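You operate a simulated robot arm through the tools that you are given. There is no shell and no other tool. Be economical: measure what you need, move in short steps, check, and stop when the job is done.

You run a simulated robot arm. Do the job below in one go: nothing can be reset, and whatever is moved stays where it is left.

## Task
Give the cup in the slide two shots of soup, cap it and seal it.
Fine: use the pink lid, leave the cup in the middle, turn the black switch off.

Only the result counts: the job must be done as asked and must still hold three seconds after the hand-in. Knocking over, shifting, dropping, spilling or breaking anything else fails it.

## Robot
A 7-joint arm with a two-finger parallel gripper, fixed in place. Base frame: the origin is at the foot of the arm, x ahead of it, y to its left, z up; the work surface is at about z = 0.855. Readings come in m, rad, newtons and seconds.
With the tool pointing down near the work surface it reaches from about 0.3 to 0.7 m from the base axis. Its first joint turns from -1.152 to 1.152 rad. Payload 1.57 kg.
The TCP is the grasp point between the finger pads, 0.03 m short of the fingertips. In the tool frame z runs along the fingers and y along their closing line. The gripper opens to 0.11 m. The fingers are 0.024 m wide and 0.012 m thick; the gripper's body (0.048 by 0.112 m) begins 0.078 m behind the TCP.
Orientation is told as [roll, pitch, yaw] about the base's x, y, z axes, in that order, counted from this pose: with the fingers straight down and closing along the base's y, the tool's x points along the base's -x, its y along +y and its z along -z.

## Interface
- The arm moves only by the tool apply_moves. Its argument "series" is a list of rows, each a list of 3 entries, a list of its own where there are three numbers: the shift along the tool's x, y, z in units of 100 mm (1.0 is 100 mm), then the turn, a rotation vector about the tool's x, y, z in units of 120 degrees (1.0 is 120 degrees), then the finger opening in m, from 0 to 0.11. In form: [[[x, y, z], [ax, ay, az], grip], ...]. A call has 1 to 20 rows; each row is the pose to reach, as a shift and turn from the pose commanded when the call began, along the tool's axes at that moment. A call with a number of a shift or a turn outside -1 to 1 is refused whole. Rows are played at 5 a second. More than 0.05 m and 0.15 rad between two rows, or a gripper value outside its range, and nothing of the call is played. A pose out of reach is approached as far as the arm can. The call stops where the force on the tool passes 70 N (or 10 N more than at its start, if that is more) or the arm is blocked; 0.2 s more then pass. The fingers move at their own pace (about 0.108 m/s each) and stop on an object; they squeeze with about 42 N. The grip force told is the motor's: it shows also when the fingers shut on nothing. Time passes only in rows, and 0.2 s behind the last, so rows that repeat a pose let the fingers close. It gives the time, the measured TCP pose, the force on the tool (base axes), the opening and the grip force at its end, in the units of the frame above (readings bear some noise), and new pictures: "pictures" is both (left out), scene, wrist or none.
- Cameras (640 x 400 px; columns grow to the right, rows downward): "scene" is fixed at [0.1544, -0.3794, 1.4165]; the picture's right is [0.88, -0.48, 0.00], its down [-0.21, -0.39, -0.89] and it looks along [0.43, 0.79, -0.45] (base axes); focal length 292 px, centre (320, 200). "wrist" rides on the gripper at [-0.036, 0, -0.08] in the tool frame; the picture's right is [0.00, -1.00, 0.00], its down [0.97, 0.00, -0.24] and it looks along [0.24, 0.00, 0.97] (tool axes); focal length 218 px, centre (320, 200).
- locate(camera, pixels): for up to 12 pixels [column, row] of the newest picture of that camera ("zoom" is the newest enlarged one), the place [x, y, z] in the base frame of the surface seen there, good to about 0.002 m. It takes no simulated time.
- close_up(camera, box): a new picture of the part [left, top, right, bottom] of that camera's present view, enlarged. It takes no simulated time.
- close_job(): hands the job in; it is judged then, once.

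Go step by step. Measure first, check grasps and placings, and put right what went wrong. The budget is 80 turns and 120 pictures, counting those below and the enlarged ones. Unless the task says otherwise, let go and move clear before handing in, and close with one line.

The tools are called after "Request:" as name(argument=value, ...) on one line, values as JSON. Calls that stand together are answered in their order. apply_moves: Moves the arm, as the interface text tells. Its arguments: {"type":"object","properties":{"series":{"type":"array","items":{"type":"array"}},"pictures":{"type":"string","enum":["both","scene","wrist","none"]}},"required":["series"]} The other tools are called the same way: locate (camera, pixels) gives the place of the surface under pixels of a picture; close_up (camera, box) takes an enlarged picture of a part of a camera's view; close_job () hands the job in.

At the start:

```text
clock: 0.0
position: [0.3251, 0.1566, 1.3222]
tcp_rot: [0.001, 0.0, -0.002]
force: [-0.5, 0.0, 0.5]
finger_gap: 0.1101
finger_force: 0.0
```

scene: 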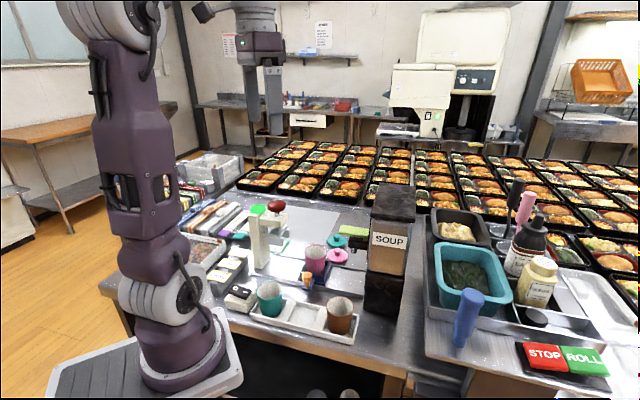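
wrist: 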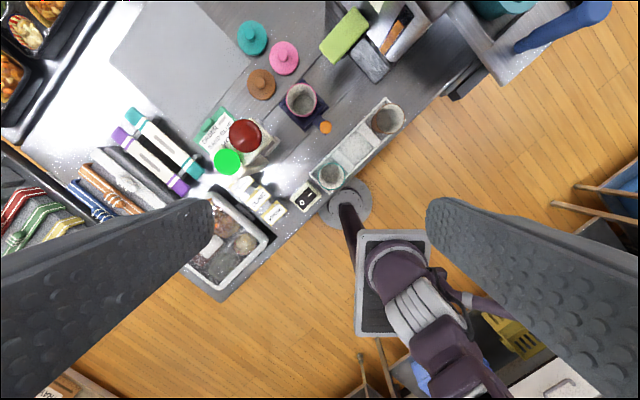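

The pictures show a soup dispenser (scene 390,240), cups, lids, a post with a red knob and a green light, and a black switch near (240,293). I'll enlarge these areas first.

Request:
close_up(camera="scene", box=[210, 180, 430, 345])

Request:
close_up(camera="wrist", box=[180, 0, 440, 220])

```text
2.42 times, centred on (320, 262) of scene
```

zoom: 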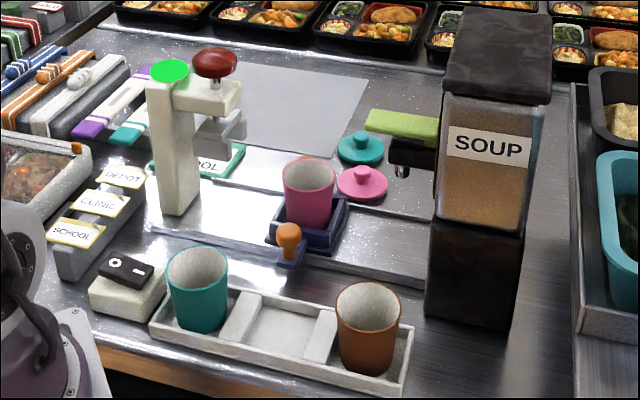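

```text
1.82 times, centred on (310, 110) of wrist
```

zoom: 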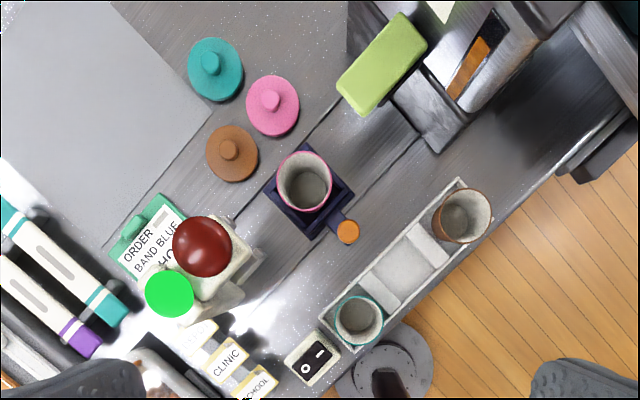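

The carriage (dark blue, orange knob) holds the pink cup on a rail between the sealer and the dispenser. Next I measure the key points in the zoom picture (wrist) and the scene picture.

Request:
locate(camera="zoom", pixels=[[348, 230], [303, 183], [270, 98], [272, 120], [200, 245], [170, 293], [380, 65], [345, 105], [410, 25], [308, 368], [320, 352], [336, 380]])

Request:
locate(camera="scene", pixels=[[276, 205], [340, 230], [360, 233], [334, 244], [308, 262], [316, 250], [348, 239], [280, 215], [290, 230], [236, 288], [244, 290], [250, 294]])

Request:
close_up(camera="wrist", box=[190, 90, 290, 180])

Request:
close_up(camera="scene", box=[290, 180, 420, 270])

```text
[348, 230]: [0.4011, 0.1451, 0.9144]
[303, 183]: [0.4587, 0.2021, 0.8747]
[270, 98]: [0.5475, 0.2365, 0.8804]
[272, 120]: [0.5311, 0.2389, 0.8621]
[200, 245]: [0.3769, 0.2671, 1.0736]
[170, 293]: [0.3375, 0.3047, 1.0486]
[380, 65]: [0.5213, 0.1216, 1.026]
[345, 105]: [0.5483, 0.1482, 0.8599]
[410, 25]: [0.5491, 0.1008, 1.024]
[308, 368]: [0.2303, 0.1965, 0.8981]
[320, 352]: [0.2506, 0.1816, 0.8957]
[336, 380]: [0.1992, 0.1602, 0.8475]
```

```text
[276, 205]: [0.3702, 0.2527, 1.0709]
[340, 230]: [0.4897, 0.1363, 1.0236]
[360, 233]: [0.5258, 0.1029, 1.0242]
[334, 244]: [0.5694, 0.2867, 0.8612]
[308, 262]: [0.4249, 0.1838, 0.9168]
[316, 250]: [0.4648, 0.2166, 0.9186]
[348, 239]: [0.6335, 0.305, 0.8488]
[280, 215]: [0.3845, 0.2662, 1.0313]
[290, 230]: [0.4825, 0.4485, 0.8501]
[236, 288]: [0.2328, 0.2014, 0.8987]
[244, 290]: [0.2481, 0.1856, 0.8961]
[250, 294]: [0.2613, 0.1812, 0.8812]
```

```text
4.44 times, centred on (240, 135) of wrist
```

zoom: 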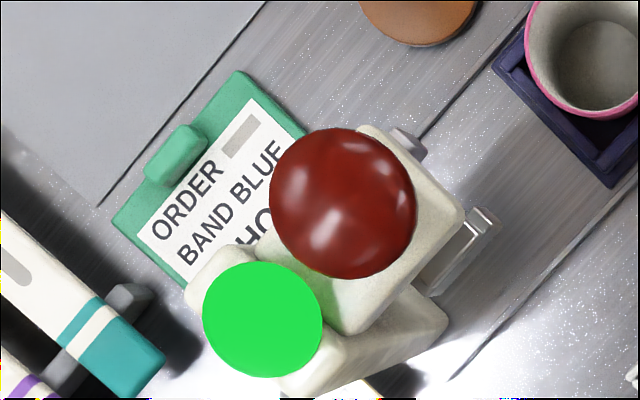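

```text
4.44 times, centred on (355, 225) of scene
```

zoom: 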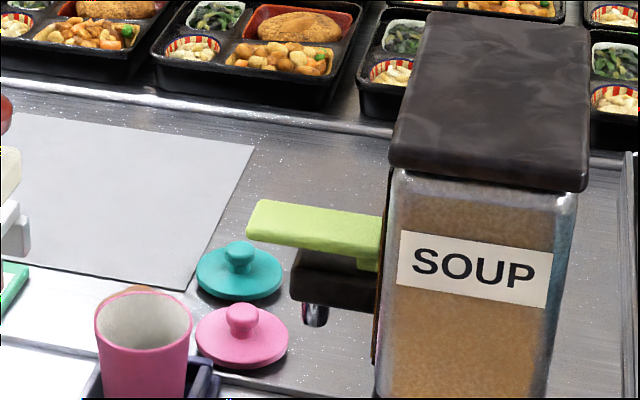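

The sealer lamp is green (on), and the order card reads "BAND BLUE ...". Next I measure rail edges for its direction, plus parts of the dispenser, the tray and the knob.

Request:
locate(camera="scene", pixels=[[251, 275], [285, 281], [364, 292], [364, 286], [364, 270], [300, 244], [306, 254], [346, 255], [306, 281], [302, 284], [280, 239], [376, 250]])

Request:
locate(camera="wrist", pixels=[[325, 121], [331, 128], [319, 128], [300, 88], [300, 115], [285, 100], [316, 100], [284, 50], [261, 84], [252, 38], [392, 120], [358, 150]])

Request:
close_up(camera="scene", box=[240, 190, 350, 300])

Request:
close_up(camera="wrist", box=[270, 60, 360, 150])

```text
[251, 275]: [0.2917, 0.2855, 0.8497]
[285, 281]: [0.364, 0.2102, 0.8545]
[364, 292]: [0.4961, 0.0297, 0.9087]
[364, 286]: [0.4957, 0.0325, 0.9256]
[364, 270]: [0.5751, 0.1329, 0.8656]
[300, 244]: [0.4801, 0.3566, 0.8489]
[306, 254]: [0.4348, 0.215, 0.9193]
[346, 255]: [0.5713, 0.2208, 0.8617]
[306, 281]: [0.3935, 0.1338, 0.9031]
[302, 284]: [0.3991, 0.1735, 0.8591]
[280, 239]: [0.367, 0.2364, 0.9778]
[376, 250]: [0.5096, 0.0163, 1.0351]
```

```text
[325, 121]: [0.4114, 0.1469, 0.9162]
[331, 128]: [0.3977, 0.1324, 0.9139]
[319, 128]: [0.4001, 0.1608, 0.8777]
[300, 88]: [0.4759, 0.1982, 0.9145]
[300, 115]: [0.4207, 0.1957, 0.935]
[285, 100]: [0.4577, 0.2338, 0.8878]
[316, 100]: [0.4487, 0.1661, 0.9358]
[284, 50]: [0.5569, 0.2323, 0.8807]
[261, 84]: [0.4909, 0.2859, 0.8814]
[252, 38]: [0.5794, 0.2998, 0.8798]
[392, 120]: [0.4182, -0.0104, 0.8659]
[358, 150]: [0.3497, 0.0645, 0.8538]
```

```text
3.64 times, centred on (295, 245) of scene
```

zoom: 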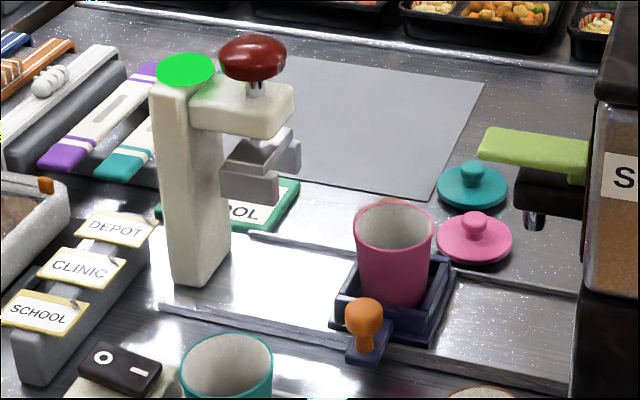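

```text
4.44 times, centred on (315, 105) of wrist
```

zoom: 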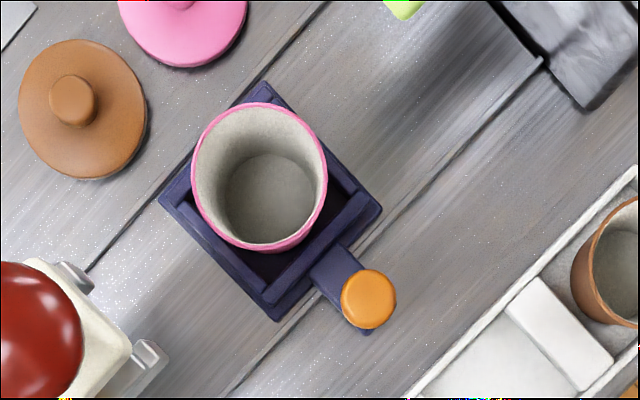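

The rail runs along about (0.70, -0.71), with the knob about 70 mm off the cup on the robot side. Next I measure the dispenser's spout, lever and body extents, and the sealer's jaws.

Request:
locate(camera="scene", pixels=[[354, 251], [350, 246], [350, 228], [337, 226], [337, 233], [368, 240], [366, 300], [366, 312], [398, 312], [367, 230], [405, 285], [408, 235]])

Request:
locate(camera="scene", pixels=[[260, 241], [270, 243], [283, 235], [274, 233], [244, 265], [258, 265], [263, 222], [276, 229], [285, 220], [276, 195], [330, 275], [302, 259]])

Request:
close_up(camera="wrist", box=[310, 0, 500, 130])

```text
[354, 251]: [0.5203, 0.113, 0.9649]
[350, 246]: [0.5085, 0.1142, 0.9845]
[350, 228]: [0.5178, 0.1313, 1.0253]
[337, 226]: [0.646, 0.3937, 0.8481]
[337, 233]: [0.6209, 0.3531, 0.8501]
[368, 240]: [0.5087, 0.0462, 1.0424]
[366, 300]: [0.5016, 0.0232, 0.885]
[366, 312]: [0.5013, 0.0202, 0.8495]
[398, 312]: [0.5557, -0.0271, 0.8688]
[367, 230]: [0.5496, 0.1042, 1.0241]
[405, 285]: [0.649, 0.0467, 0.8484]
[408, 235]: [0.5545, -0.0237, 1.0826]
```

```text
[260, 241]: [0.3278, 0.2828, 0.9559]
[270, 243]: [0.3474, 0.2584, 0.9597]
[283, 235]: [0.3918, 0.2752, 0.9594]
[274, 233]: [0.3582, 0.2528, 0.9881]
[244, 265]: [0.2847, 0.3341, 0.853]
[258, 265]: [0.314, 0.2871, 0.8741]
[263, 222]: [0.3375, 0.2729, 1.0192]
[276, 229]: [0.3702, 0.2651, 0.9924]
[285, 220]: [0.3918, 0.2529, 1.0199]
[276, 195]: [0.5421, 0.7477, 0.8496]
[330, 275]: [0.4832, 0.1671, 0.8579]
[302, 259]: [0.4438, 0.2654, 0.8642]
```

```text
3.08 times, centred on (405, 65) of wrist
```

zoom: 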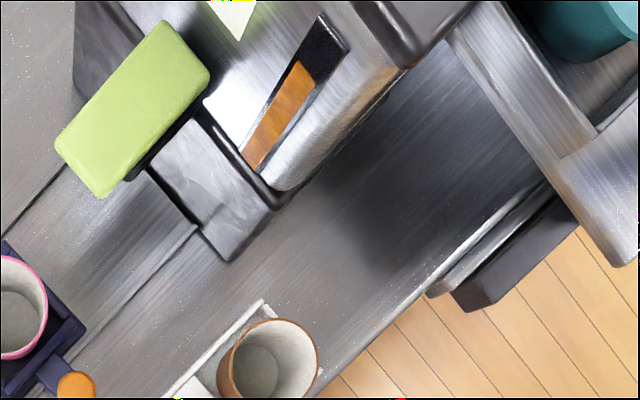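

The spout sits about 0.11 m along the rail and its box reaches 80 mm to the robot side, so I'll grip the orange knob with the tool aligned to the rail and tilted. First I yaw by 44.4° and descend part way.

Request:
apply_moves(series=[[[-0.02, -0.08, 0.17], [0, 0, -0.062], 0.08], [[-0.04, -0.16, 0.34], [0, 0, -0.124], 0.05], [[-0.06, -0.24, 0.5], [0, 0, -0.185], 0.05], [[-0.08, -0.32, 0.67], [0, 0, -0.247], 0.05], [[-0.09, -0.4, 0.84], [0, 0, -0.308], 0.05], [[-0.1, -0.52, 1.0], [0, 0, -0.37], 0.05], [[-0.1, -0.52, 1.0], [0, 0, -0.37], 0.05]], pictures="wrist")

Request:
locate(camera="scene", pixels=[[340, 300], [352, 312], [270, 284], [308, 278], [304, 280]])

```text
clock: 1.6
position: [0.3342, 0.1067, 1.2214]
tcp_rot: [0.001, 0.0, 0.775]
force: [-0.4, -0.6, 0.4]
finger_gap: 0.0503
finger_force: 0.1
```

wrist: 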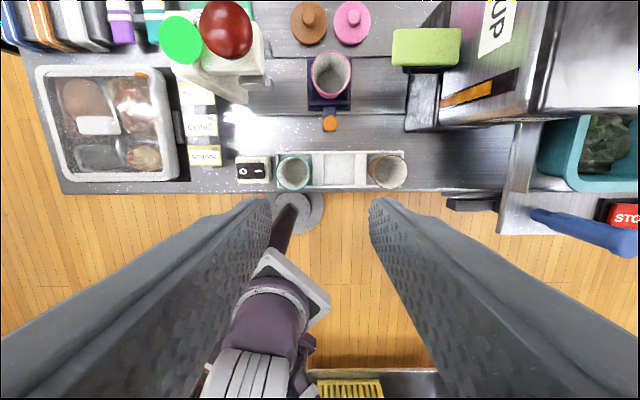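

```text
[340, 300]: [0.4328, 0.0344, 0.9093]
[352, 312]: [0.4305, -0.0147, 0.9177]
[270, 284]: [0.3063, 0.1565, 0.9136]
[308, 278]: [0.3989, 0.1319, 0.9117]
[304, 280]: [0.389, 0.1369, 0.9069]
```

The view is now square to the rail: knob at (330,123), cup at (332,75). Next I tilt the tool 30° and come down above the knob.

Request:
apply_moves(series=[[[-0.03, -0.05, 0.2], [0, -0.05, 0], 0.05], [[-0.06, -0.1, 0.4], [0, -0.1, 0], 0.05], [[-0.09, -0.15, 0.6], [0, -0.15, 0], 0.05], [[-0.12, -0.2, 0.8], [0, -0.2, 0], 0.05], [[-0.137, -0.2, 1.0], [0, -0.25, 0], 0.05], [[-0.137, -0.2, 1.0], [0, -0.25, 0], 0.05]], pictures="wrist")

```text
clock: 3.0
position: [0.3574, 0.0997, 1.1222]
tcp_rot: [0.0, -0.525, 0.777]
force: [1.0, 0.2, -0.3]
finger_gap: 0.0502
finger_force: 0.1
```

wrist: 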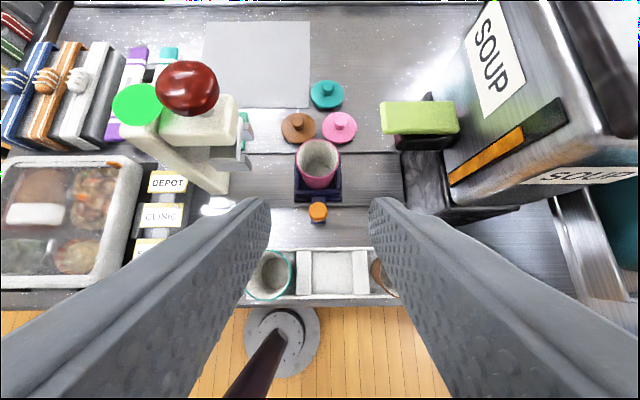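

The tilt is right, with the knob at (318,211). I measure the knob and carriage again from this square view.

Request:
locate(camera="wrist", pixels=[[318, 210], [318, 220], [318, 172], [300, 190], [338, 190], [419, 110], [385, 118], [455, 118], [339, 119], [339, 138], [188, 75], [240, 154]])

Request:
close_up(camera="wrist", box=[180, 90, 460, 250])

```text
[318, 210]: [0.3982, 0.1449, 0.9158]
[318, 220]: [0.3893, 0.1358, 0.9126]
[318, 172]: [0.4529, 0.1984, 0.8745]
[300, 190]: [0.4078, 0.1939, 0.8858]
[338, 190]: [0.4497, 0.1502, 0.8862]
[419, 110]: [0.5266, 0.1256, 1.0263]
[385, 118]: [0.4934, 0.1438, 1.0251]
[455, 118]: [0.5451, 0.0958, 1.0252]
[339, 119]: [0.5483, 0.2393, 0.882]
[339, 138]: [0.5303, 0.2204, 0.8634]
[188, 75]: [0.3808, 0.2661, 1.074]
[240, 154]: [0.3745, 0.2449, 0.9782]
```

```text
2.29 times, centred on (320, 170) of wrist
```

zoom: 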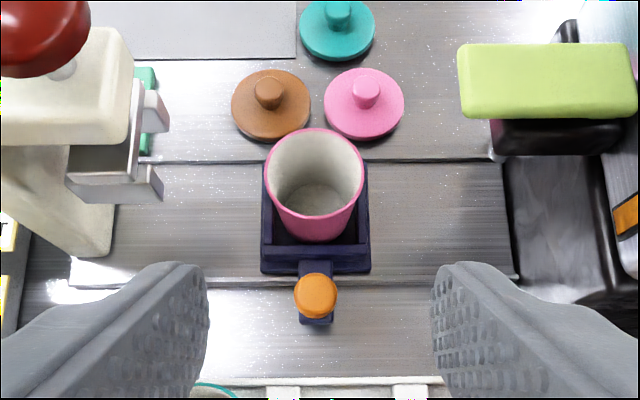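

The knob is at about (0.399, 0.143, 0.905). I descend along the tool axis in two calls with the fingers at 0.05.

Request:
apply_moves(series=[[[0.19, 0.01, 0.25], [0, 0, 0], 0.05], [[0.38, 0.02, 0.5], [0, 0, 0], 0.05], [[0.566, 0.02, 0.75], [0, 0, 0], 0.05], [[0.566, 0.02, 1.0], [0, 0, 0], 0.05], [[0.566, 0.02, 1.0], [0, 0, 0], 0.05]], pictures="wrist")

```text
clock: 4.2
position: [0.3593, 0.1046, 1.0069]
tcp_rot: [0.001, -0.523, 0.773]
force: [0.1, -0.2, 0.3]
finger_gap: 0.0499
finger_force: 0.2
```

wrist: 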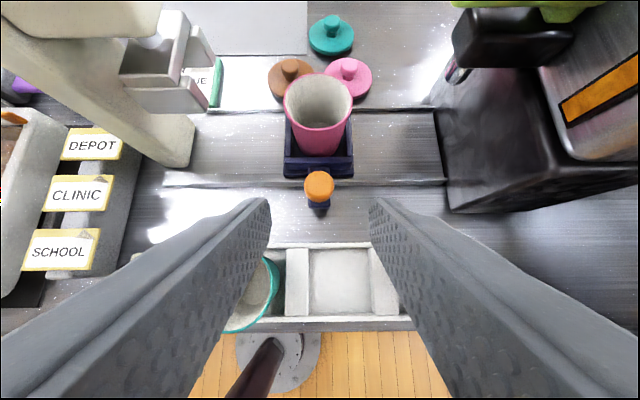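

Aligned. I advance 100 mm along the tool axis and close on the knob.

Request:
apply_moves(series=[[[0.03, 0, 0.3], [0, 0, 0], 0.05], [[0.03, 0, 0.6], [0, 0, 0], 0.05], [[0.03, 0, 0.8], [0, 0, 0], 0.05], [[0.03, 0, 1.0], [0, 0, 0], 0.05], [[0.03, 0, 1.0], [0, 0, 0], 0.0], [[0.03, 0, 1.0], [0, 0, 0], 0.0], [[0.03, 0, 1.0], [0, 0, 0], 0.0]])

```text
clock: 5.8
position: [0.3906, 0.1363, 0.9192]
tcp_rot: [-0.001, -0.524, 0.775]
force: [-1.0, -0.6, 4.0]
finger_gap: 0.0262
finger_force: 37.4
out of reach, approached as far as the arm can: row 1, 2
```

scene: 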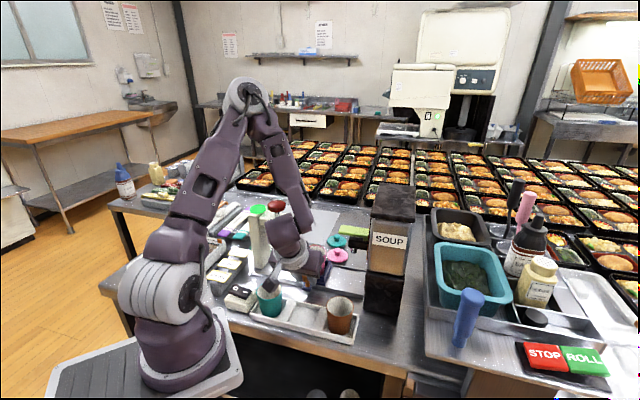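
wrist: 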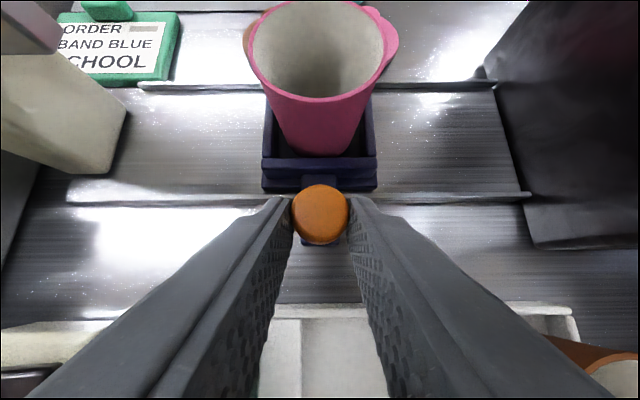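

The knob is gripped (gap 0.026). I slide toward the dispenser (tool -y) 95 mm and check.

Request:
apply_moves(series=[[[0, -0.1, 0], [0, 0, 0], 0.0], [[0, -0.25, 0], [0, 0, 0], 0.0], [[0, -0.4, 0], [0, 0, 0], 0.0], [[0, -0.55, 0], [0, 0, 0], 0.0], [[0, -0.7, 0], [0, 0, 0], 0.0], [[0, -0.85, 0], [0, 0, 0], 0.0], [[0, -0.95, 0], [0, 0, 0], 0.0], [[0, -0.95, 0], [0, 0, 0], 0.0]])

```text
clock: 7.6
position: [0.4586, 0.0688, 0.9194]
tcp_rot: [-0.001, -0.524, 0.774]
force: [-0.4, -0.7, 29.3]
finger_gap: 0.0262
finger_force: 37.0
```

scene: 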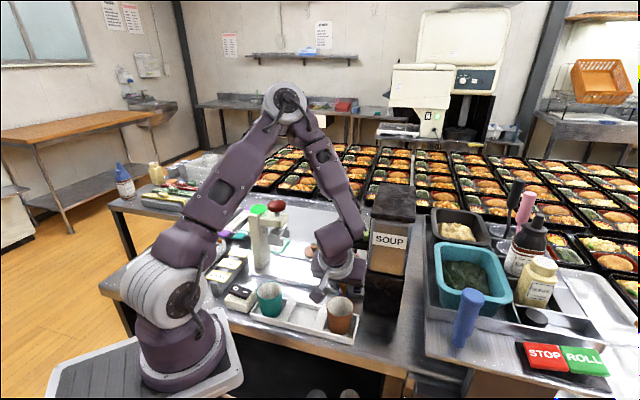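
wrist: 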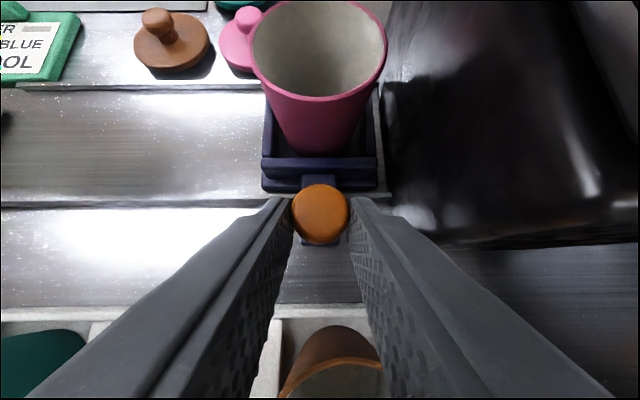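

The carriage followed, but the force reads 29 N upward, so I check what the gripper may be touching before going on.

Request:
close_up(camera="scene", box=[270, 200, 430, 340])

Request:
apply_moves(series=[[[0, 0, 0], [0, 0, 0], 0.0]], pictures="none")

Request:
locate(camera="wrist", pixels=[[330, 390], [318, 55], [318, 140], [375, 150], [390, 190], [320, 210], [390, 130]])

```text
2.86 times, centred on (350, 270) of scene
```

zoom: 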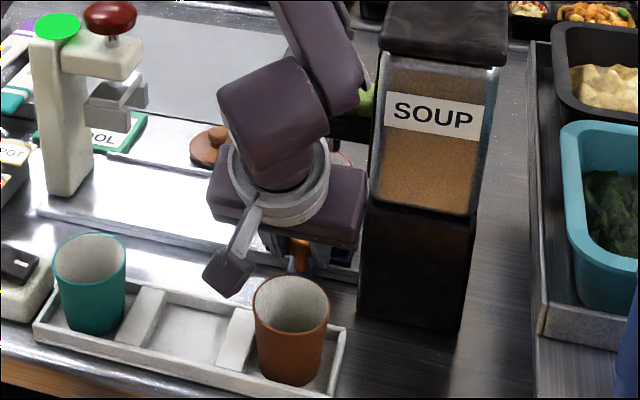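

```text
clock: 8.0
position: [0.4587, 0.0681, 0.9198]
tcp_rot: [-0.001, -0.524, 0.774]
force: [0.0, -1.6, 29.9]
finger_gap: 0.0265
finger_force: 37.7
```

```text
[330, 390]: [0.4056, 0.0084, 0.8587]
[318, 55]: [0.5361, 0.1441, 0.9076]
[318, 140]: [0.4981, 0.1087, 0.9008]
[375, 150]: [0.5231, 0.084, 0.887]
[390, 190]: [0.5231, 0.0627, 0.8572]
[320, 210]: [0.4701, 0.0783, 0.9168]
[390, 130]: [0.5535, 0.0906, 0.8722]
```

I check whether the small rod beside the gripper (zoom 228,285) touches the tray, and where the dispenser stands relative to the wrist.

Request:
locate(camera="zoom", pixels=[[228, 278], [228, 295], [245, 230], [215, 200], [358, 235], [288, 300], [180, 330], [240, 340], [255, 310]])

Request:
close_up(camera="scene", box=[310, 240, 390, 320])

```text
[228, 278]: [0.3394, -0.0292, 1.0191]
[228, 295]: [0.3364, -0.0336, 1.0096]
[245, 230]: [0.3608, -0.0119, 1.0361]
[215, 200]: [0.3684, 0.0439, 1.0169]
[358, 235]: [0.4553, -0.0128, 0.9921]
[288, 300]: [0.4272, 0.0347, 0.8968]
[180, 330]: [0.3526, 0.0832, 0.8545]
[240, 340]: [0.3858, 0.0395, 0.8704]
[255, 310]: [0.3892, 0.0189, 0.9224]
```

```text
5.00 times, centred on (350, 280) of scene
```

zoom: 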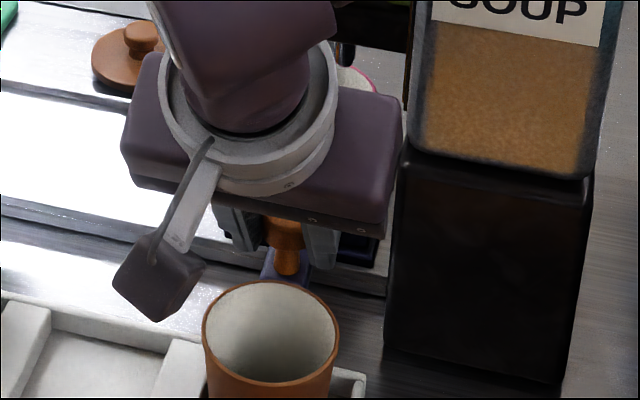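

Nothing touches: the rod is at z 1.01 and the body is clear of the box, so the force comes from the rail guiding the knob. I push gently on to the end of the rail.

Request:
apply_moves(series=[[[0, -0.04, 0], [0, 0, 0], 0.0], [[0, -0.08, 0], [0, 0, 0], 0.0], [[0, -0.12, 0], [0, 0, 0], 0.0], [[0, -0.12, 0], [0, 0, 0], 0.0]], pictures="wrist")

```text
clock: 9.0
position: [0.465, 0.0624, 0.9199]
tcp_rot: [0.002, -0.525, 0.778]
force: [-11.8, 10.8, 29.9]
finger_gap: 0.0264
finger_force: 37.6
```

wrist: 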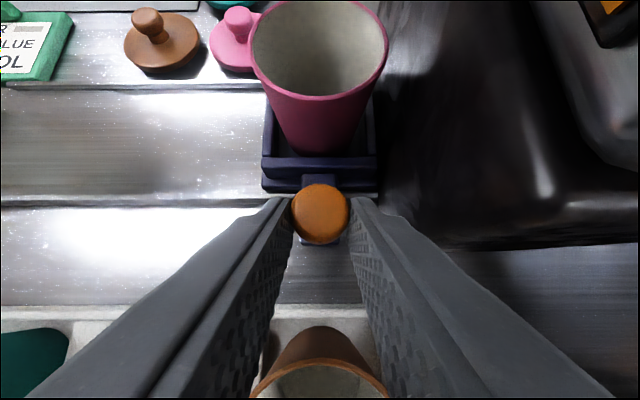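

The carriage hit the end stop at 105 mm travel, under the spout. I release the knob and back off along the tool axis.

Request:
apply_moves(series=[[[0, -0.09, 0], [0, 0, 0], 0.05], [[0, -0.09, 0], [0, 0, 0], 0.05], [[0, -0.09, -0.2], [0, 0, 0], 0.05], [[0, -0.09, -0.5], [0, 0, 0], 0.05], [[0, -0.09, -0.8], [0, 0, 0], 0.05], [[0, -0.09, -1.0], [0, 0, 0], 0.05], [[0, -0.09, -1.0], [0, 0, 0], 0.05]])

Request:
locate(camera="scene", pixels=[[374, 182], [372, 214], [412, 218], [414, 188]])

```text
clock: 10.6
position: [0.4349, 0.0181, 1.0058]
tcp_rot: [-0.001, -0.525, 0.774]
force: [0.1, 0.8, 0.6]
finger_gap: 0.05
finger_force: 0.1
```

scene: 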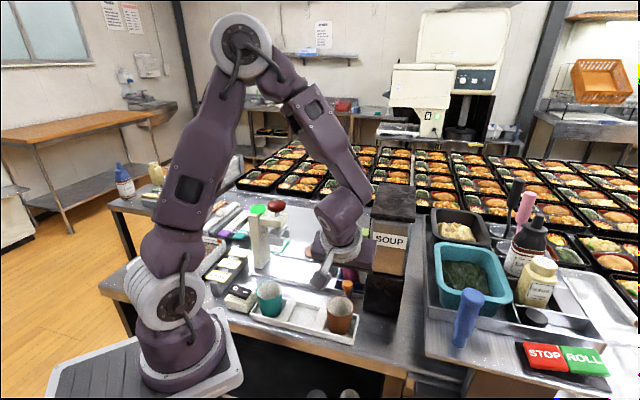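
wrist: 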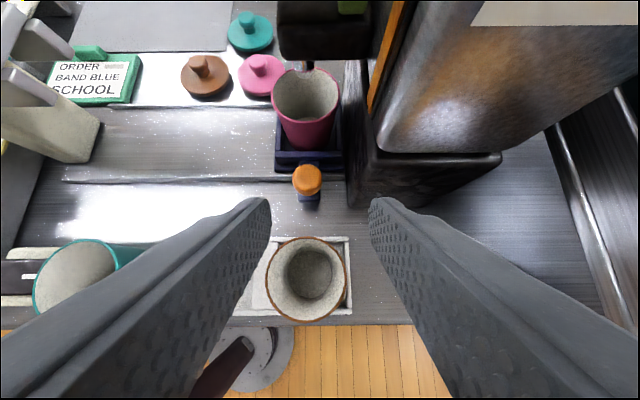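

```text
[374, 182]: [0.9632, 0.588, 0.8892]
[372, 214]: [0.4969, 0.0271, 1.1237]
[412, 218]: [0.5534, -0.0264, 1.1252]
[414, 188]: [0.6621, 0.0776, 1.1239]
```

The cup sits under the spout (305,65). I raise the tool, untilt it, and close the fingers for pressing the lever.

Request:
apply_moves(series=[[[-0.15, 0.1, -0.26], [0, 0, 0], 0.04], [[-0.35, 0.2, -0.6], [0, 0.03, 0], 0.02], [[-0.5, 0.35, -0.866], [0, 0.08, 0], 0.0], [[-0.5, 0.35, -0.866], [0, 0.14, 0], 0.0], [[-0.5, 0.35, -0.866], [0, 0.2, 0], 0.0], [[-0.5, 0.35, -0.866], [0, 0.25, 0], 0.0], [[-0.5, 0.35, -0.866], [0, 0.25, 0], 0.0]], pictures="wrist")

```text
clock: 12.2
position: [0.4135, 0.0442, 1.1056]
tcp_rot: [0.0, 0.002, 0.775]
force: [0.2, 0.3, -0.2]
finger_gap: 0.0
finger_force: 21.2
```

wrist: 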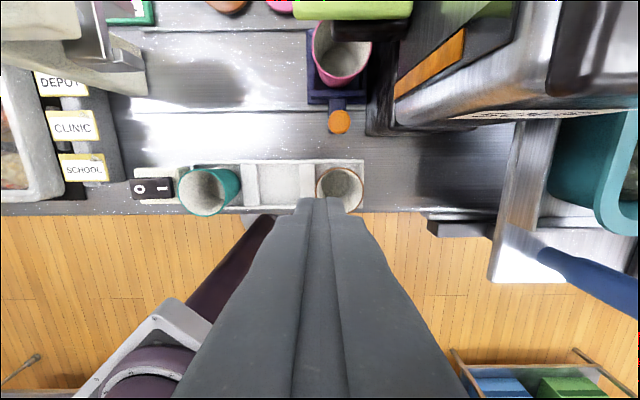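

The tool is vertical at d≈0.081. I move over the lever.

Request:
apply_moves(series=[[[-0.35, 0, 0], [0, 0, 0], 0.0], [[-0.7, 0, 0], [0, 0, 0], 0.0], [[-1.0, 0, 0], [0, 0, 0], 0.0], [[-1.0, 0, 0], [0, 0, 0], 0.0]], pictures="none")

Request:
apply_moves(series=[[[-0.14, 0, 0.1], [0, 0, 0], 0.0], [[-0.28, 0, 0.3], [0, 0, 0], 0.0], [[-0.28, 0, 0.42], [0, 0, 0], 0.0], [[-0.28, 0, 0.42], [0, 0, 0], 0.0]])

```text
clock: 13.2
position: [0.4838, 0.1128, 1.1046]
tcp_rot: [0.0, 0.0, 0.774]
force: [0.1, 0.6, -0.2]
finger_gap: 0.0
finger_force: 21.4
```

```text
clock: 14.2
position: [0.503, 0.1336, 1.0635]
tcp_rot: [0.002, -0.001, 0.775]
force: [-0.3, 0.0, -0.1]
finger_gap: 0.0003
finger_force: 21.1
```

scene: 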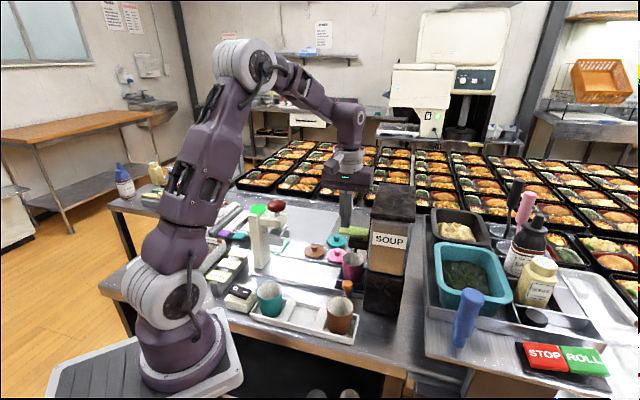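
wrist: 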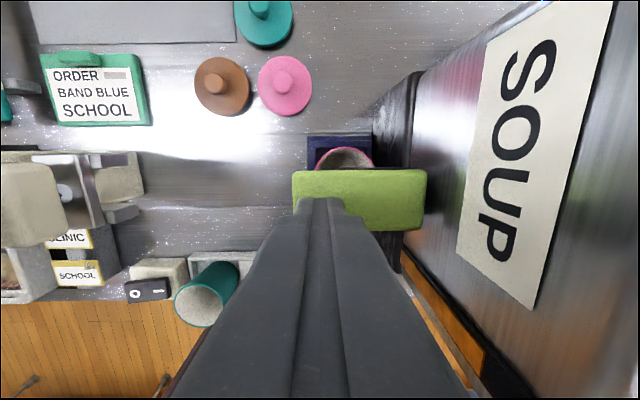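

The tip is 8 mm above the lever's free end (320,200). I press down slowly and look.

Request:
apply_moves(series=[[[0, 0, 0.06], [0, 0, 0], 0.0], [[0, 0, 0.1], [0, 0, 0], 0.0], [[0, 0, 0.14], [0, 0, 0], 0.0], [[0, 0, 0.18], [0, 0, 0], 0.0], [[0, 0, 0.22], [0, 0, 0], 0.0]], pictures="scene")

Request:
close_up(camera="scene", box=[300, 190, 420, 310])

```text
clock: 15.4
position: [0.5036, 0.1345, 1.0437]
tcp_rot: [-0.005, -0.005, 0.776]
force: [-16.4, -0.9, 61.7]
finger_gap: 0.0
finger_force: 21.5
```

scene: 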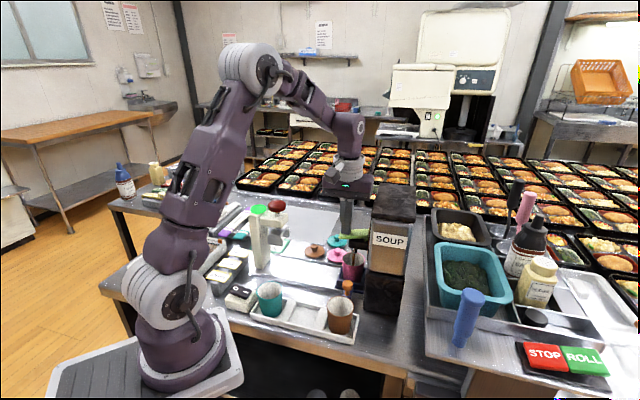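

```text
3.33 times, centred on (360, 250) of scene
```

zoom: 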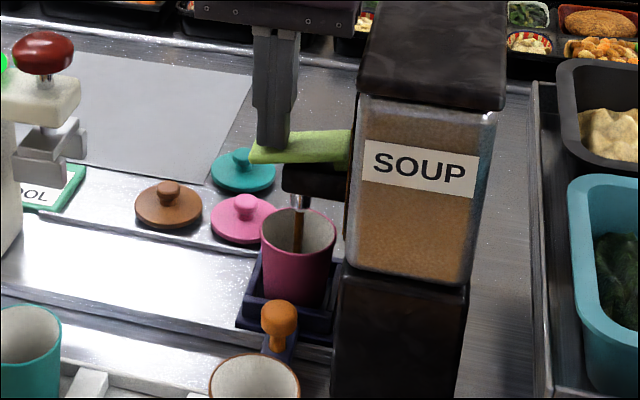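

The lever is down and soup is pouring into the cup. I release it by lifting back up, and wait.

Request:
apply_moves(series=[[[0, 0, -0.1], [0, 0, 0], 0.0], [[0, 0, -0.24], [0, 0, 0], 0.0], [[0, 0, -0.24], [0, 0, 0], 0.0], [[0, 0, -0.24], [0, 0, 0], 0.0], [[0, 0, -0.24], [0, 0, 0], 0.0]], pictures="none")

Request:
close_up(camera="scene", box=[300, 190, 420, 310])

```text
clock: 16.6
position: [0.5038, 0.133, 1.0642]
tcp_rot: [0.002, 0.001, 0.774]
force: [0.2, 0.3, -0.6]
finger_gap: 0.0001
finger_force: 21.0
```

```text
3.33 times, centred on (360, 250) of scene
```

zoom: 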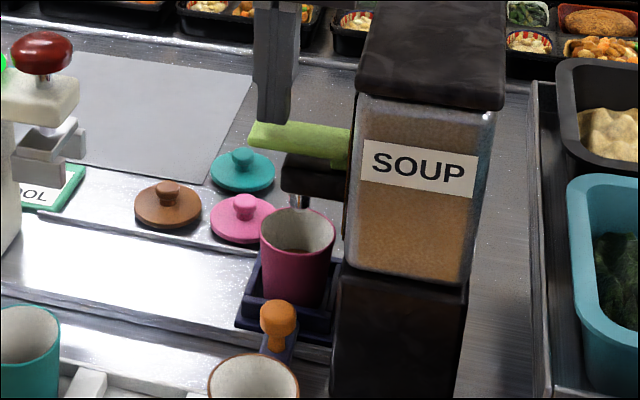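

The lever is back up and the stream has stopped, so that was shot one. Now I press a second time and release.

Request:
apply_moves(series=[[[0, 0, 0.06], [0, 0, 0], 0.0], [[0, 0, 0.1], [0, 0, 0], 0.0], [[0, 0, 0.14], [0, 0, 0], 0.0], [[0, 0, 0.18], [0, 0, 0], 0.0], [[0, 0, 0.22], [0, 0, 0], 0.0]], pictures="none")

Request:
close_up(camera="scene", box=[300, 190, 420, 310])

Request:
apply_moves(series=[[[0, 0, -0.1], [0, 0, 0], 0.0], [[0, 0, -0.24], [0, 0, 0], 0.0], [[0, 0, -0.4], [0, 0, 0], 0.0], [[0, 0, -0.6], [0, 0, 0], 0.0], [[0, 0, -0.6], [0, 0, 0], 0.0]], pictures="none")

Request:
close_up(camera="scene", box=[300, 190, 420, 310])

```text
clock: 17.8
position: [0.5031, 0.1325, 1.0463]
tcp_rot: [-0.001, -0.003, 0.774]
force: [-10.0, 4.1, 36.0]
finger_gap: 0.0
finger_force: 21.0
```

```text
3.33 times, centred on (360, 250) of scene
```

zoom: 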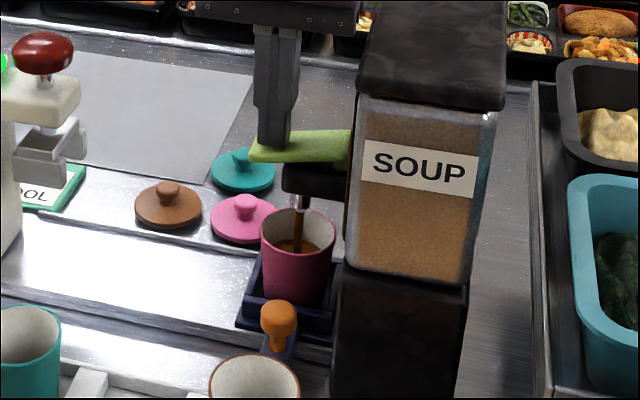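

```text
clock: 19.0
position: [0.5055, 0.1328, 1.1026]
tcp_rot: [-0.001, 0.0, 0.776]
force: [-0.3, -0.2, 0.6]
finger_gap: 0.0002
finger_force: 22.2
```

```text
3.33 times, centred on (360, 250) of scene
```

zoom: 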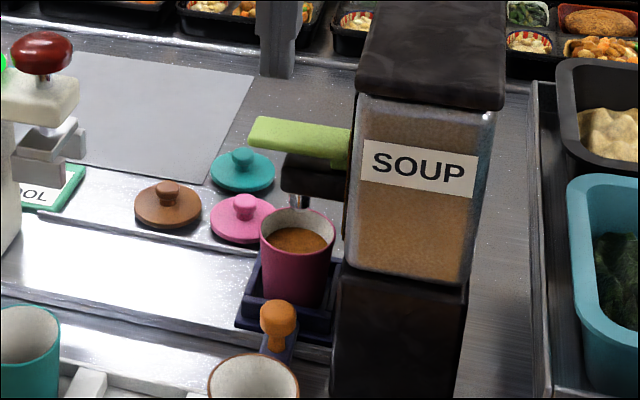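

The cup now shows a clear fill after two shots. I retrace back to the tilted hover in front of the knob.

Request:
apply_moves(series=[[[0.35, 0, 0], [0, 0, 0], 0.0], [[0.7, 0, 0], [0, 0, 0], 0.0], [[1.0, 0, 0], [0, 0, 0], 0.0], [[1.0, 0, 0], [0, 0, 0], 0.0]], pictures="none")

Request:
apply_moves(series=[[[0.2, 0, 0], [0, -0.04, 0], 0.02], [[0.31, 0, 0], [0, -0.1, 0], 0.05], [[0.31, 0, 0.2], [0, -0.16, 0], 0.05], [[0.31, -0.1, 0.5], [0, -0.21, 0], 0.05], [[0.31, -0.2, 0.75], [0, -0.25, 0], 0.05], [[0.31, -0.335, 1.0], [0, -0.25, 0], 0.05], [[0.31, -0.335, 1.0], [0, -0.25, 0], 0.05]], pictures="wrist")

```text
clock: 20.0
position: [0.4332, 0.0616, 1.101]
tcp_rot: [0.0, 0.0, 0.778]
force: [0.4, -0.4, -0.5]
finger_gap: 0.0002
finger_force: 21.3
```

```text
clock: 21.6
position: [0.4316, 0.0189, 1.0027]
tcp_rot: [0.0, -0.526, 0.775]
force: [-0.4, 0.0, 0.4]
finger_gap: 0.0502
finger_force: 0.1
```

wrist: 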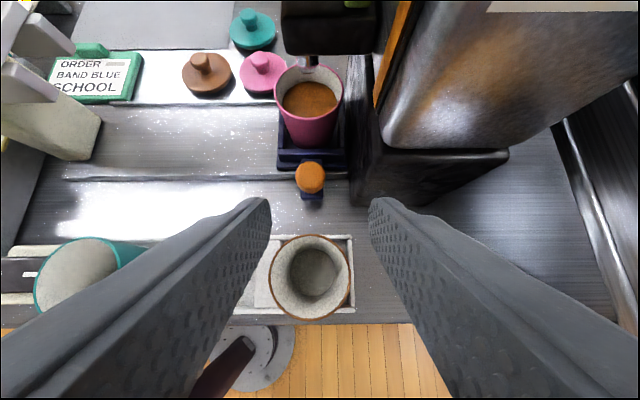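

The knob is at (310,177), about 8 mm left of the fingers' centre. I correct that, advance and grip.

Request:
apply_moves(series=[[[-0.05, 0.077, 0.3], [0, 0, 0], 0.05], [[-0.05, 0.077, 0.6], [0, 0, 0], 0.05], [[-0.05, 0.077, 0.8], [0, 0, 0], 0.05], [[-0.056, 0.077, 0.98], [0, 0, 0], 0.05], [[-0.056, 0.077, 0.98], [0, 0, 0], 0.03], [[-0.056, 0.077, 0.98], [0, 0, 0], 0.0], [[-0.056, 0.077, 0.98], [0, 0, 0], 0.0]], pictures="wrist")

```text
clock: 23.2
position: [0.4646, 0.0618, 0.9194]
tcp_rot: [0.002, -0.525, 0.775]
force: [-1.8, 7.4, -5.6]
finger_gap: 0.0263
finger_force: 37.6
```

wrist: 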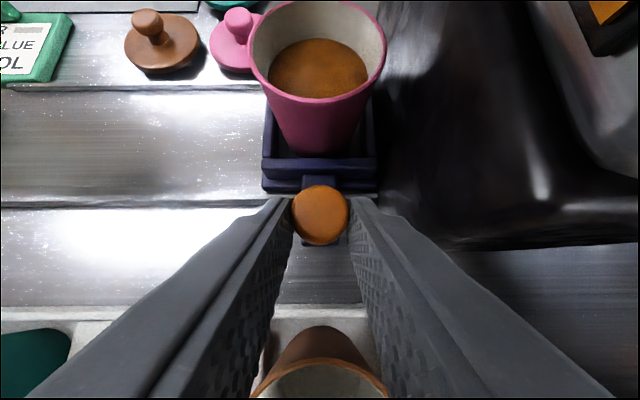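

Gripped again. I slide smoothly 100 mm back toward the middle.

Request:
apply_moves(series=[[[0, 0.03, 0], [0, 0, 0], 0.0], [[0, 0.08, 0], [0, 0, 0], 0.0], [[0, 0.15, 0], [0, 0, 0], 0.0], [[0, 0.23, 0], [0, 0, 0], 0.0], [[0, 0.31, 0], [0, 0, 0], 0.0], [[0, 0.39, 0], [0, 0, 0], 0.0], [[0, 0.47, 0], [0, 0, 0], 0.0], [[0, 0.55, 0], [0, 0, 0], 0.0], [[0, 0.63, 0], [0, 0, 0], 0.0], [[0, 0.71, 0], [0, 0, 0], 0.0], [[0, 0.79, 0], [0, 0, 0], 0.0], [[0, 0.87, 0], [0, 0, 0], 0.0], [[0, 0.94, 0], [0, 0, 0], 0.0], [[0, 0.98, 0], [0, 0, 0], 0.0], [[0, 1.0, 0], [0, 0, 0], 0.0], [[0, 1.0, 0], [0, 0, 0], 0.0]], pictures="none")

```text
clock: 26.6
position: [0.3964, 0.1313, 0.9205]
tcp_rot: [0.001, -0.522, 0.775]
force: [-15.5, -16.0, -6.8]
finger_gap: 0.0263
finger_force: 37.3
```

About 7.5 mm remains to the original middle spot. I finish it, release, and back off.

Request:
apply_moves(series=[[[0.01, 0.03, 0], [0, 0, 0], 0.0], [[0.01, 0.06, 0], [0, 0, 0], 0.0], [[0.01, 0.075, 0], [0, 0, 0], 0.0], [[0.01, 0.075, 0], [0, 0, 0], 0.0]], pictures="none")

Request:
apply_moves(series=[[[0, 0, 0], [0, 0, 0], 0.05], [[0, 0, 0], [0, 0, 0], 0.05], [[0, 0, -0.2], [0, 0, 0], 0.05], [[0, 0, -0.5], [0, 0, 0], 0.05], [[0, 0, -0.8], [0, 0, 0], 0.05], [[0, 0, -1.0], [0, 0, 0], 0.05], [[0, 0, -1.0], [0, 0, 0], 0.05]])

```text
clock: 27.6
position: [0.3913, 0.1373, 0.9198]
tcp_rot: [-0.001, -0.525, 0.774]
force: [-12.3, -12.8, 19.0]
finger_gap: 0.0262
finger_force: 36.9
```

```text
clock: 29.2
position: [0.3588, 0.0998, 1.008]
tcp_rot: [0.001, -0.522, 0.775]
force: [-0.2, -0.2, 0.5]
finger_gap: 0.0501
finger_force: 0.1
out of reach, approached as far as the arm can: row 4, 5, 6, 7
```

scene: 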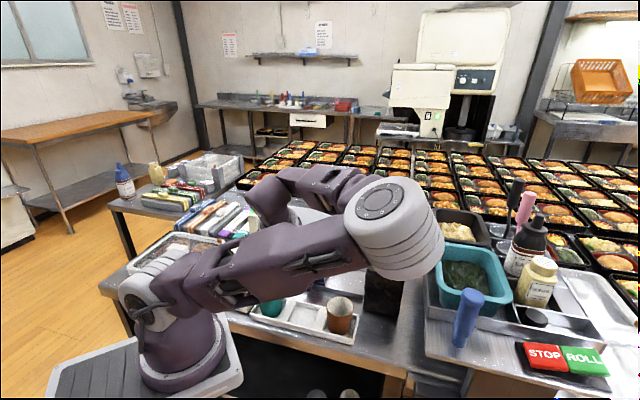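
wrist: 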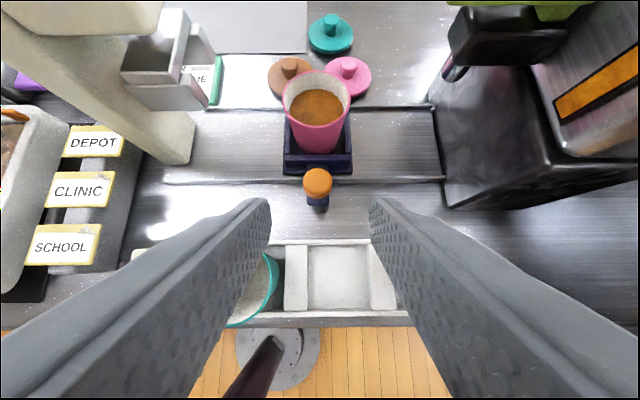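

The soup cup is back in the middle (wrist 318,105), but the arm's elbow has swung to another posture near its reach limit. I raise the tool gently while untilting to regain a comfortable pose.

Request:
apply_moves(series=[[[-0.1, 0, -0.173], [0, 0.03, 0], 0.05], [[-0.2, 0, -0.346], [0, 0.07, 0], 0.05], [[-0.3, 0, -0.52], [0, 0.11, 0], 0.05], [[-0.4, 0, -0.69], [0, 0.16, 0], 0.05], [[-0.5, 0, -0.866], [0, 0.21, 0], 0.05], [[-0.5, 0, -0.866], [0, 0.25, 0], 0.05], [[-0.5, 0, -0.866], [0, 0.25, 0], 0.05]])

```text
clock: 30.8
position: [0.3583, 0.1011, 1.108]
tcp_rot: [0.0, 0.002, 0.775]
force: [0.0, -1.0, -0.1]
finger_gap: 0.0502
finger_force: 0.0
```

scene: 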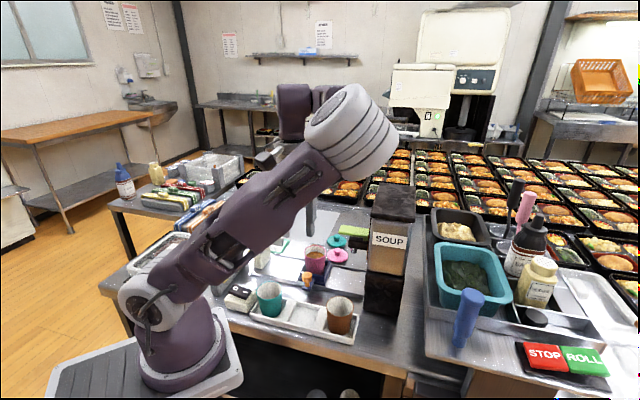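
wrist: 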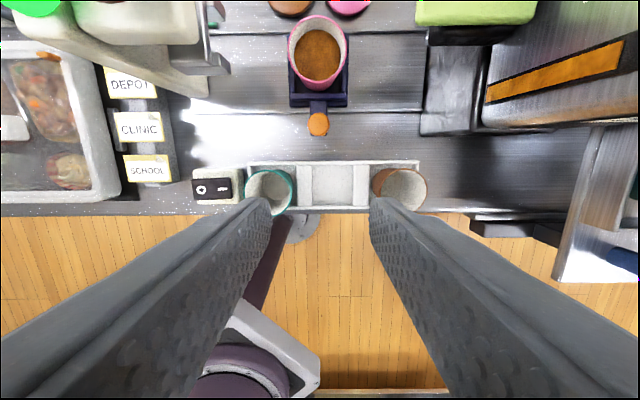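

Nothing was disturbed; the cup is at (318,55) with soup in it. Now I move over the pink lid at about (0.55, 0.236).

Request:
apply_moves(series=[[[-0.33, -0.12, -0.05], [0, 0, 0], 0.05], [[-0.66, -0.25, -0.1], [0, 0, 0], 0.05], [[-1.0, -0.38, -0.1], [0, 0, 0], 0.05], [[-1.0, -0.38, -0.1], [0, 0, 0], 0.05]], pictures="none")

Request:
apply_moves(series=[[[-0.35, 0, 0.1], [0, 0, 0], 0.05], [[-0.7, 0, 0.2], [0, 0, 0], 0.05], [[-1.0, 0, 0.4], [0, 0, 0], 0.05], [[-1.0, 0, 0.4], [0, 0, 0], 0.05]])

```text
clock: 31.8
position: [0.4555, 0.1437, 1.1175]
tcp_rot: [0.0, 0.0, 0.775]
force: [0.1, -0.7, -0.7]
finger_gap: 0.0501
finger_force: 0.0
```

```text
clock: 32.8
position: [0.5302, 0.2147, 1.0778]
tcp_rot: [0.0, 0.0, 0.776]
force: [0.4, -0.4, 0.1]
finger_gap: 0.0502
finger_force: 0.0
```

scene: 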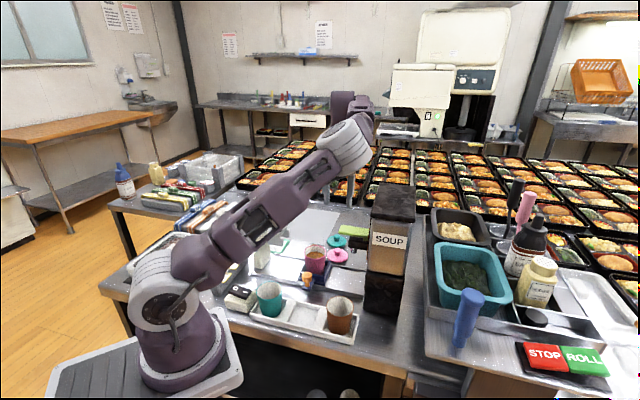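
wrist: 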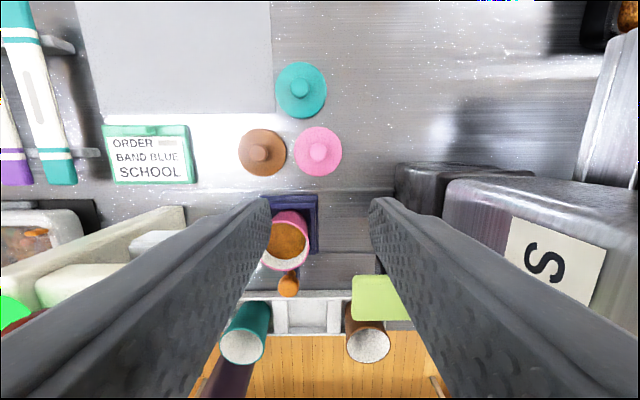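

The pink lid is at (318,151). I confirm its place with points around the rim.

Request:
locate(camera="wrist", pixels=[[318, 151], [296, 152], [340, 152], [318, 131], [318, 175], [308, 151], [328, 151], [285, 214], [285, 264], [262, 240], [309, 235]])

Request:
close_up(camera="wrist", box=[230, 100, 390, 200])

```text
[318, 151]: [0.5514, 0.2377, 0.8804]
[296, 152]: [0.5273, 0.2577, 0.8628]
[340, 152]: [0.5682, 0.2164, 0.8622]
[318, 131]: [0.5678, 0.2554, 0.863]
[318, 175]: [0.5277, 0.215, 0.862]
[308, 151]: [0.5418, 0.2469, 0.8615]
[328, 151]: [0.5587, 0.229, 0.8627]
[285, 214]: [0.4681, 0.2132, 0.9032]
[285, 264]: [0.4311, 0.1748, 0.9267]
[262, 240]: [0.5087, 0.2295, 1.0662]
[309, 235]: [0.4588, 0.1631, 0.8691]
```

```text
4.00 times, centred on (310, 150) of wrist
```

zoom: 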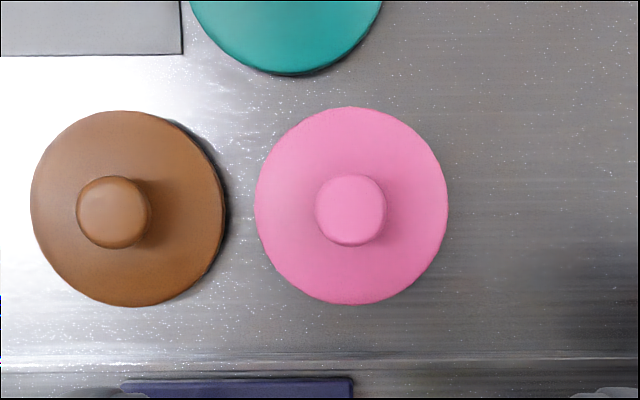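

The lid's centre is about (0.5485, 0.2365), disc top at z 0.8625. I descend in two steps to the lid knob.

Request:
apply_moves(series=[[[-0.14, 0.014, 0.3], [0, 0, 0], 0.04], [[-0.283, 0.028, 0.6], [0, 0, 0], 0.04], [[-0.283, 0.028, 1.0], [0, 0, 0], 0.04], [[-0.283, 0.028, 1.0], [0, 0, 0], 0.04]], pictures="wrist")

```text
clock: 33.8
position: [0.5472, 0.2357, 0.9784]
tcp_rot: [-0.001, -0.001, 0.773]
force: [-0.1, -0.6, -0.3]
finger_gap: 0.04
finger_force: 0.0
```

wrist: 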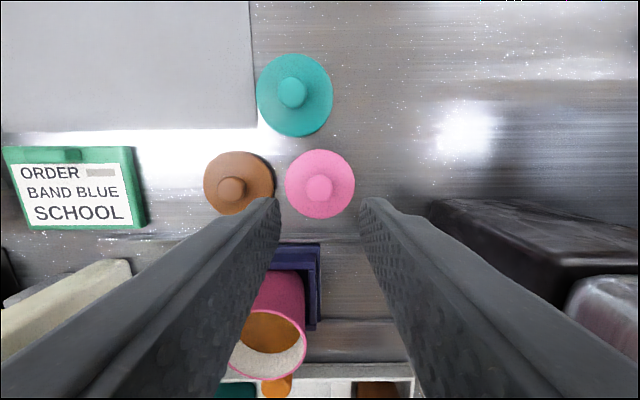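

Centred. I descend 82 mm and close on the lid's knob.

Request:
apply_moves(series=[[[-0.02, 0, 0.35], [0, 0, 0], 0.04], [[-0.025, 0, 0.6], [0, 0, 0], 0.04], [[-0.025, 0, 0.75], [0, 0, 0], 0.04], [[-0.025, 0, 0.82], [0, 0, 0], 0.04], [[-0.025, 0, 0.82], [0, 0, 0], 0.0], [[-0.025, 0, 0.82], [0, 0, 0], 0.0], [[-0.025, 0, 0.82], [0, 0, 0], 0.0]], pictures="wrist")

```text
clock: 35.4
position: [0.5473, 0.2376, 0.8986]
tcp_rot: [0.0, 0.001, 0.776]
force: [0.0, 0.4, 0.0]
finger_gap: 0.0182
finger_force: 32.5
```

wrist: 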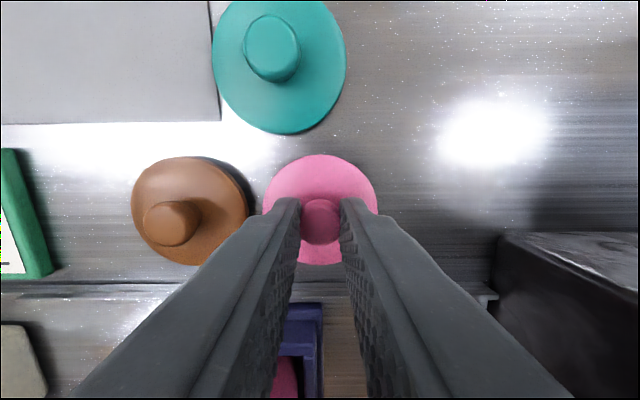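

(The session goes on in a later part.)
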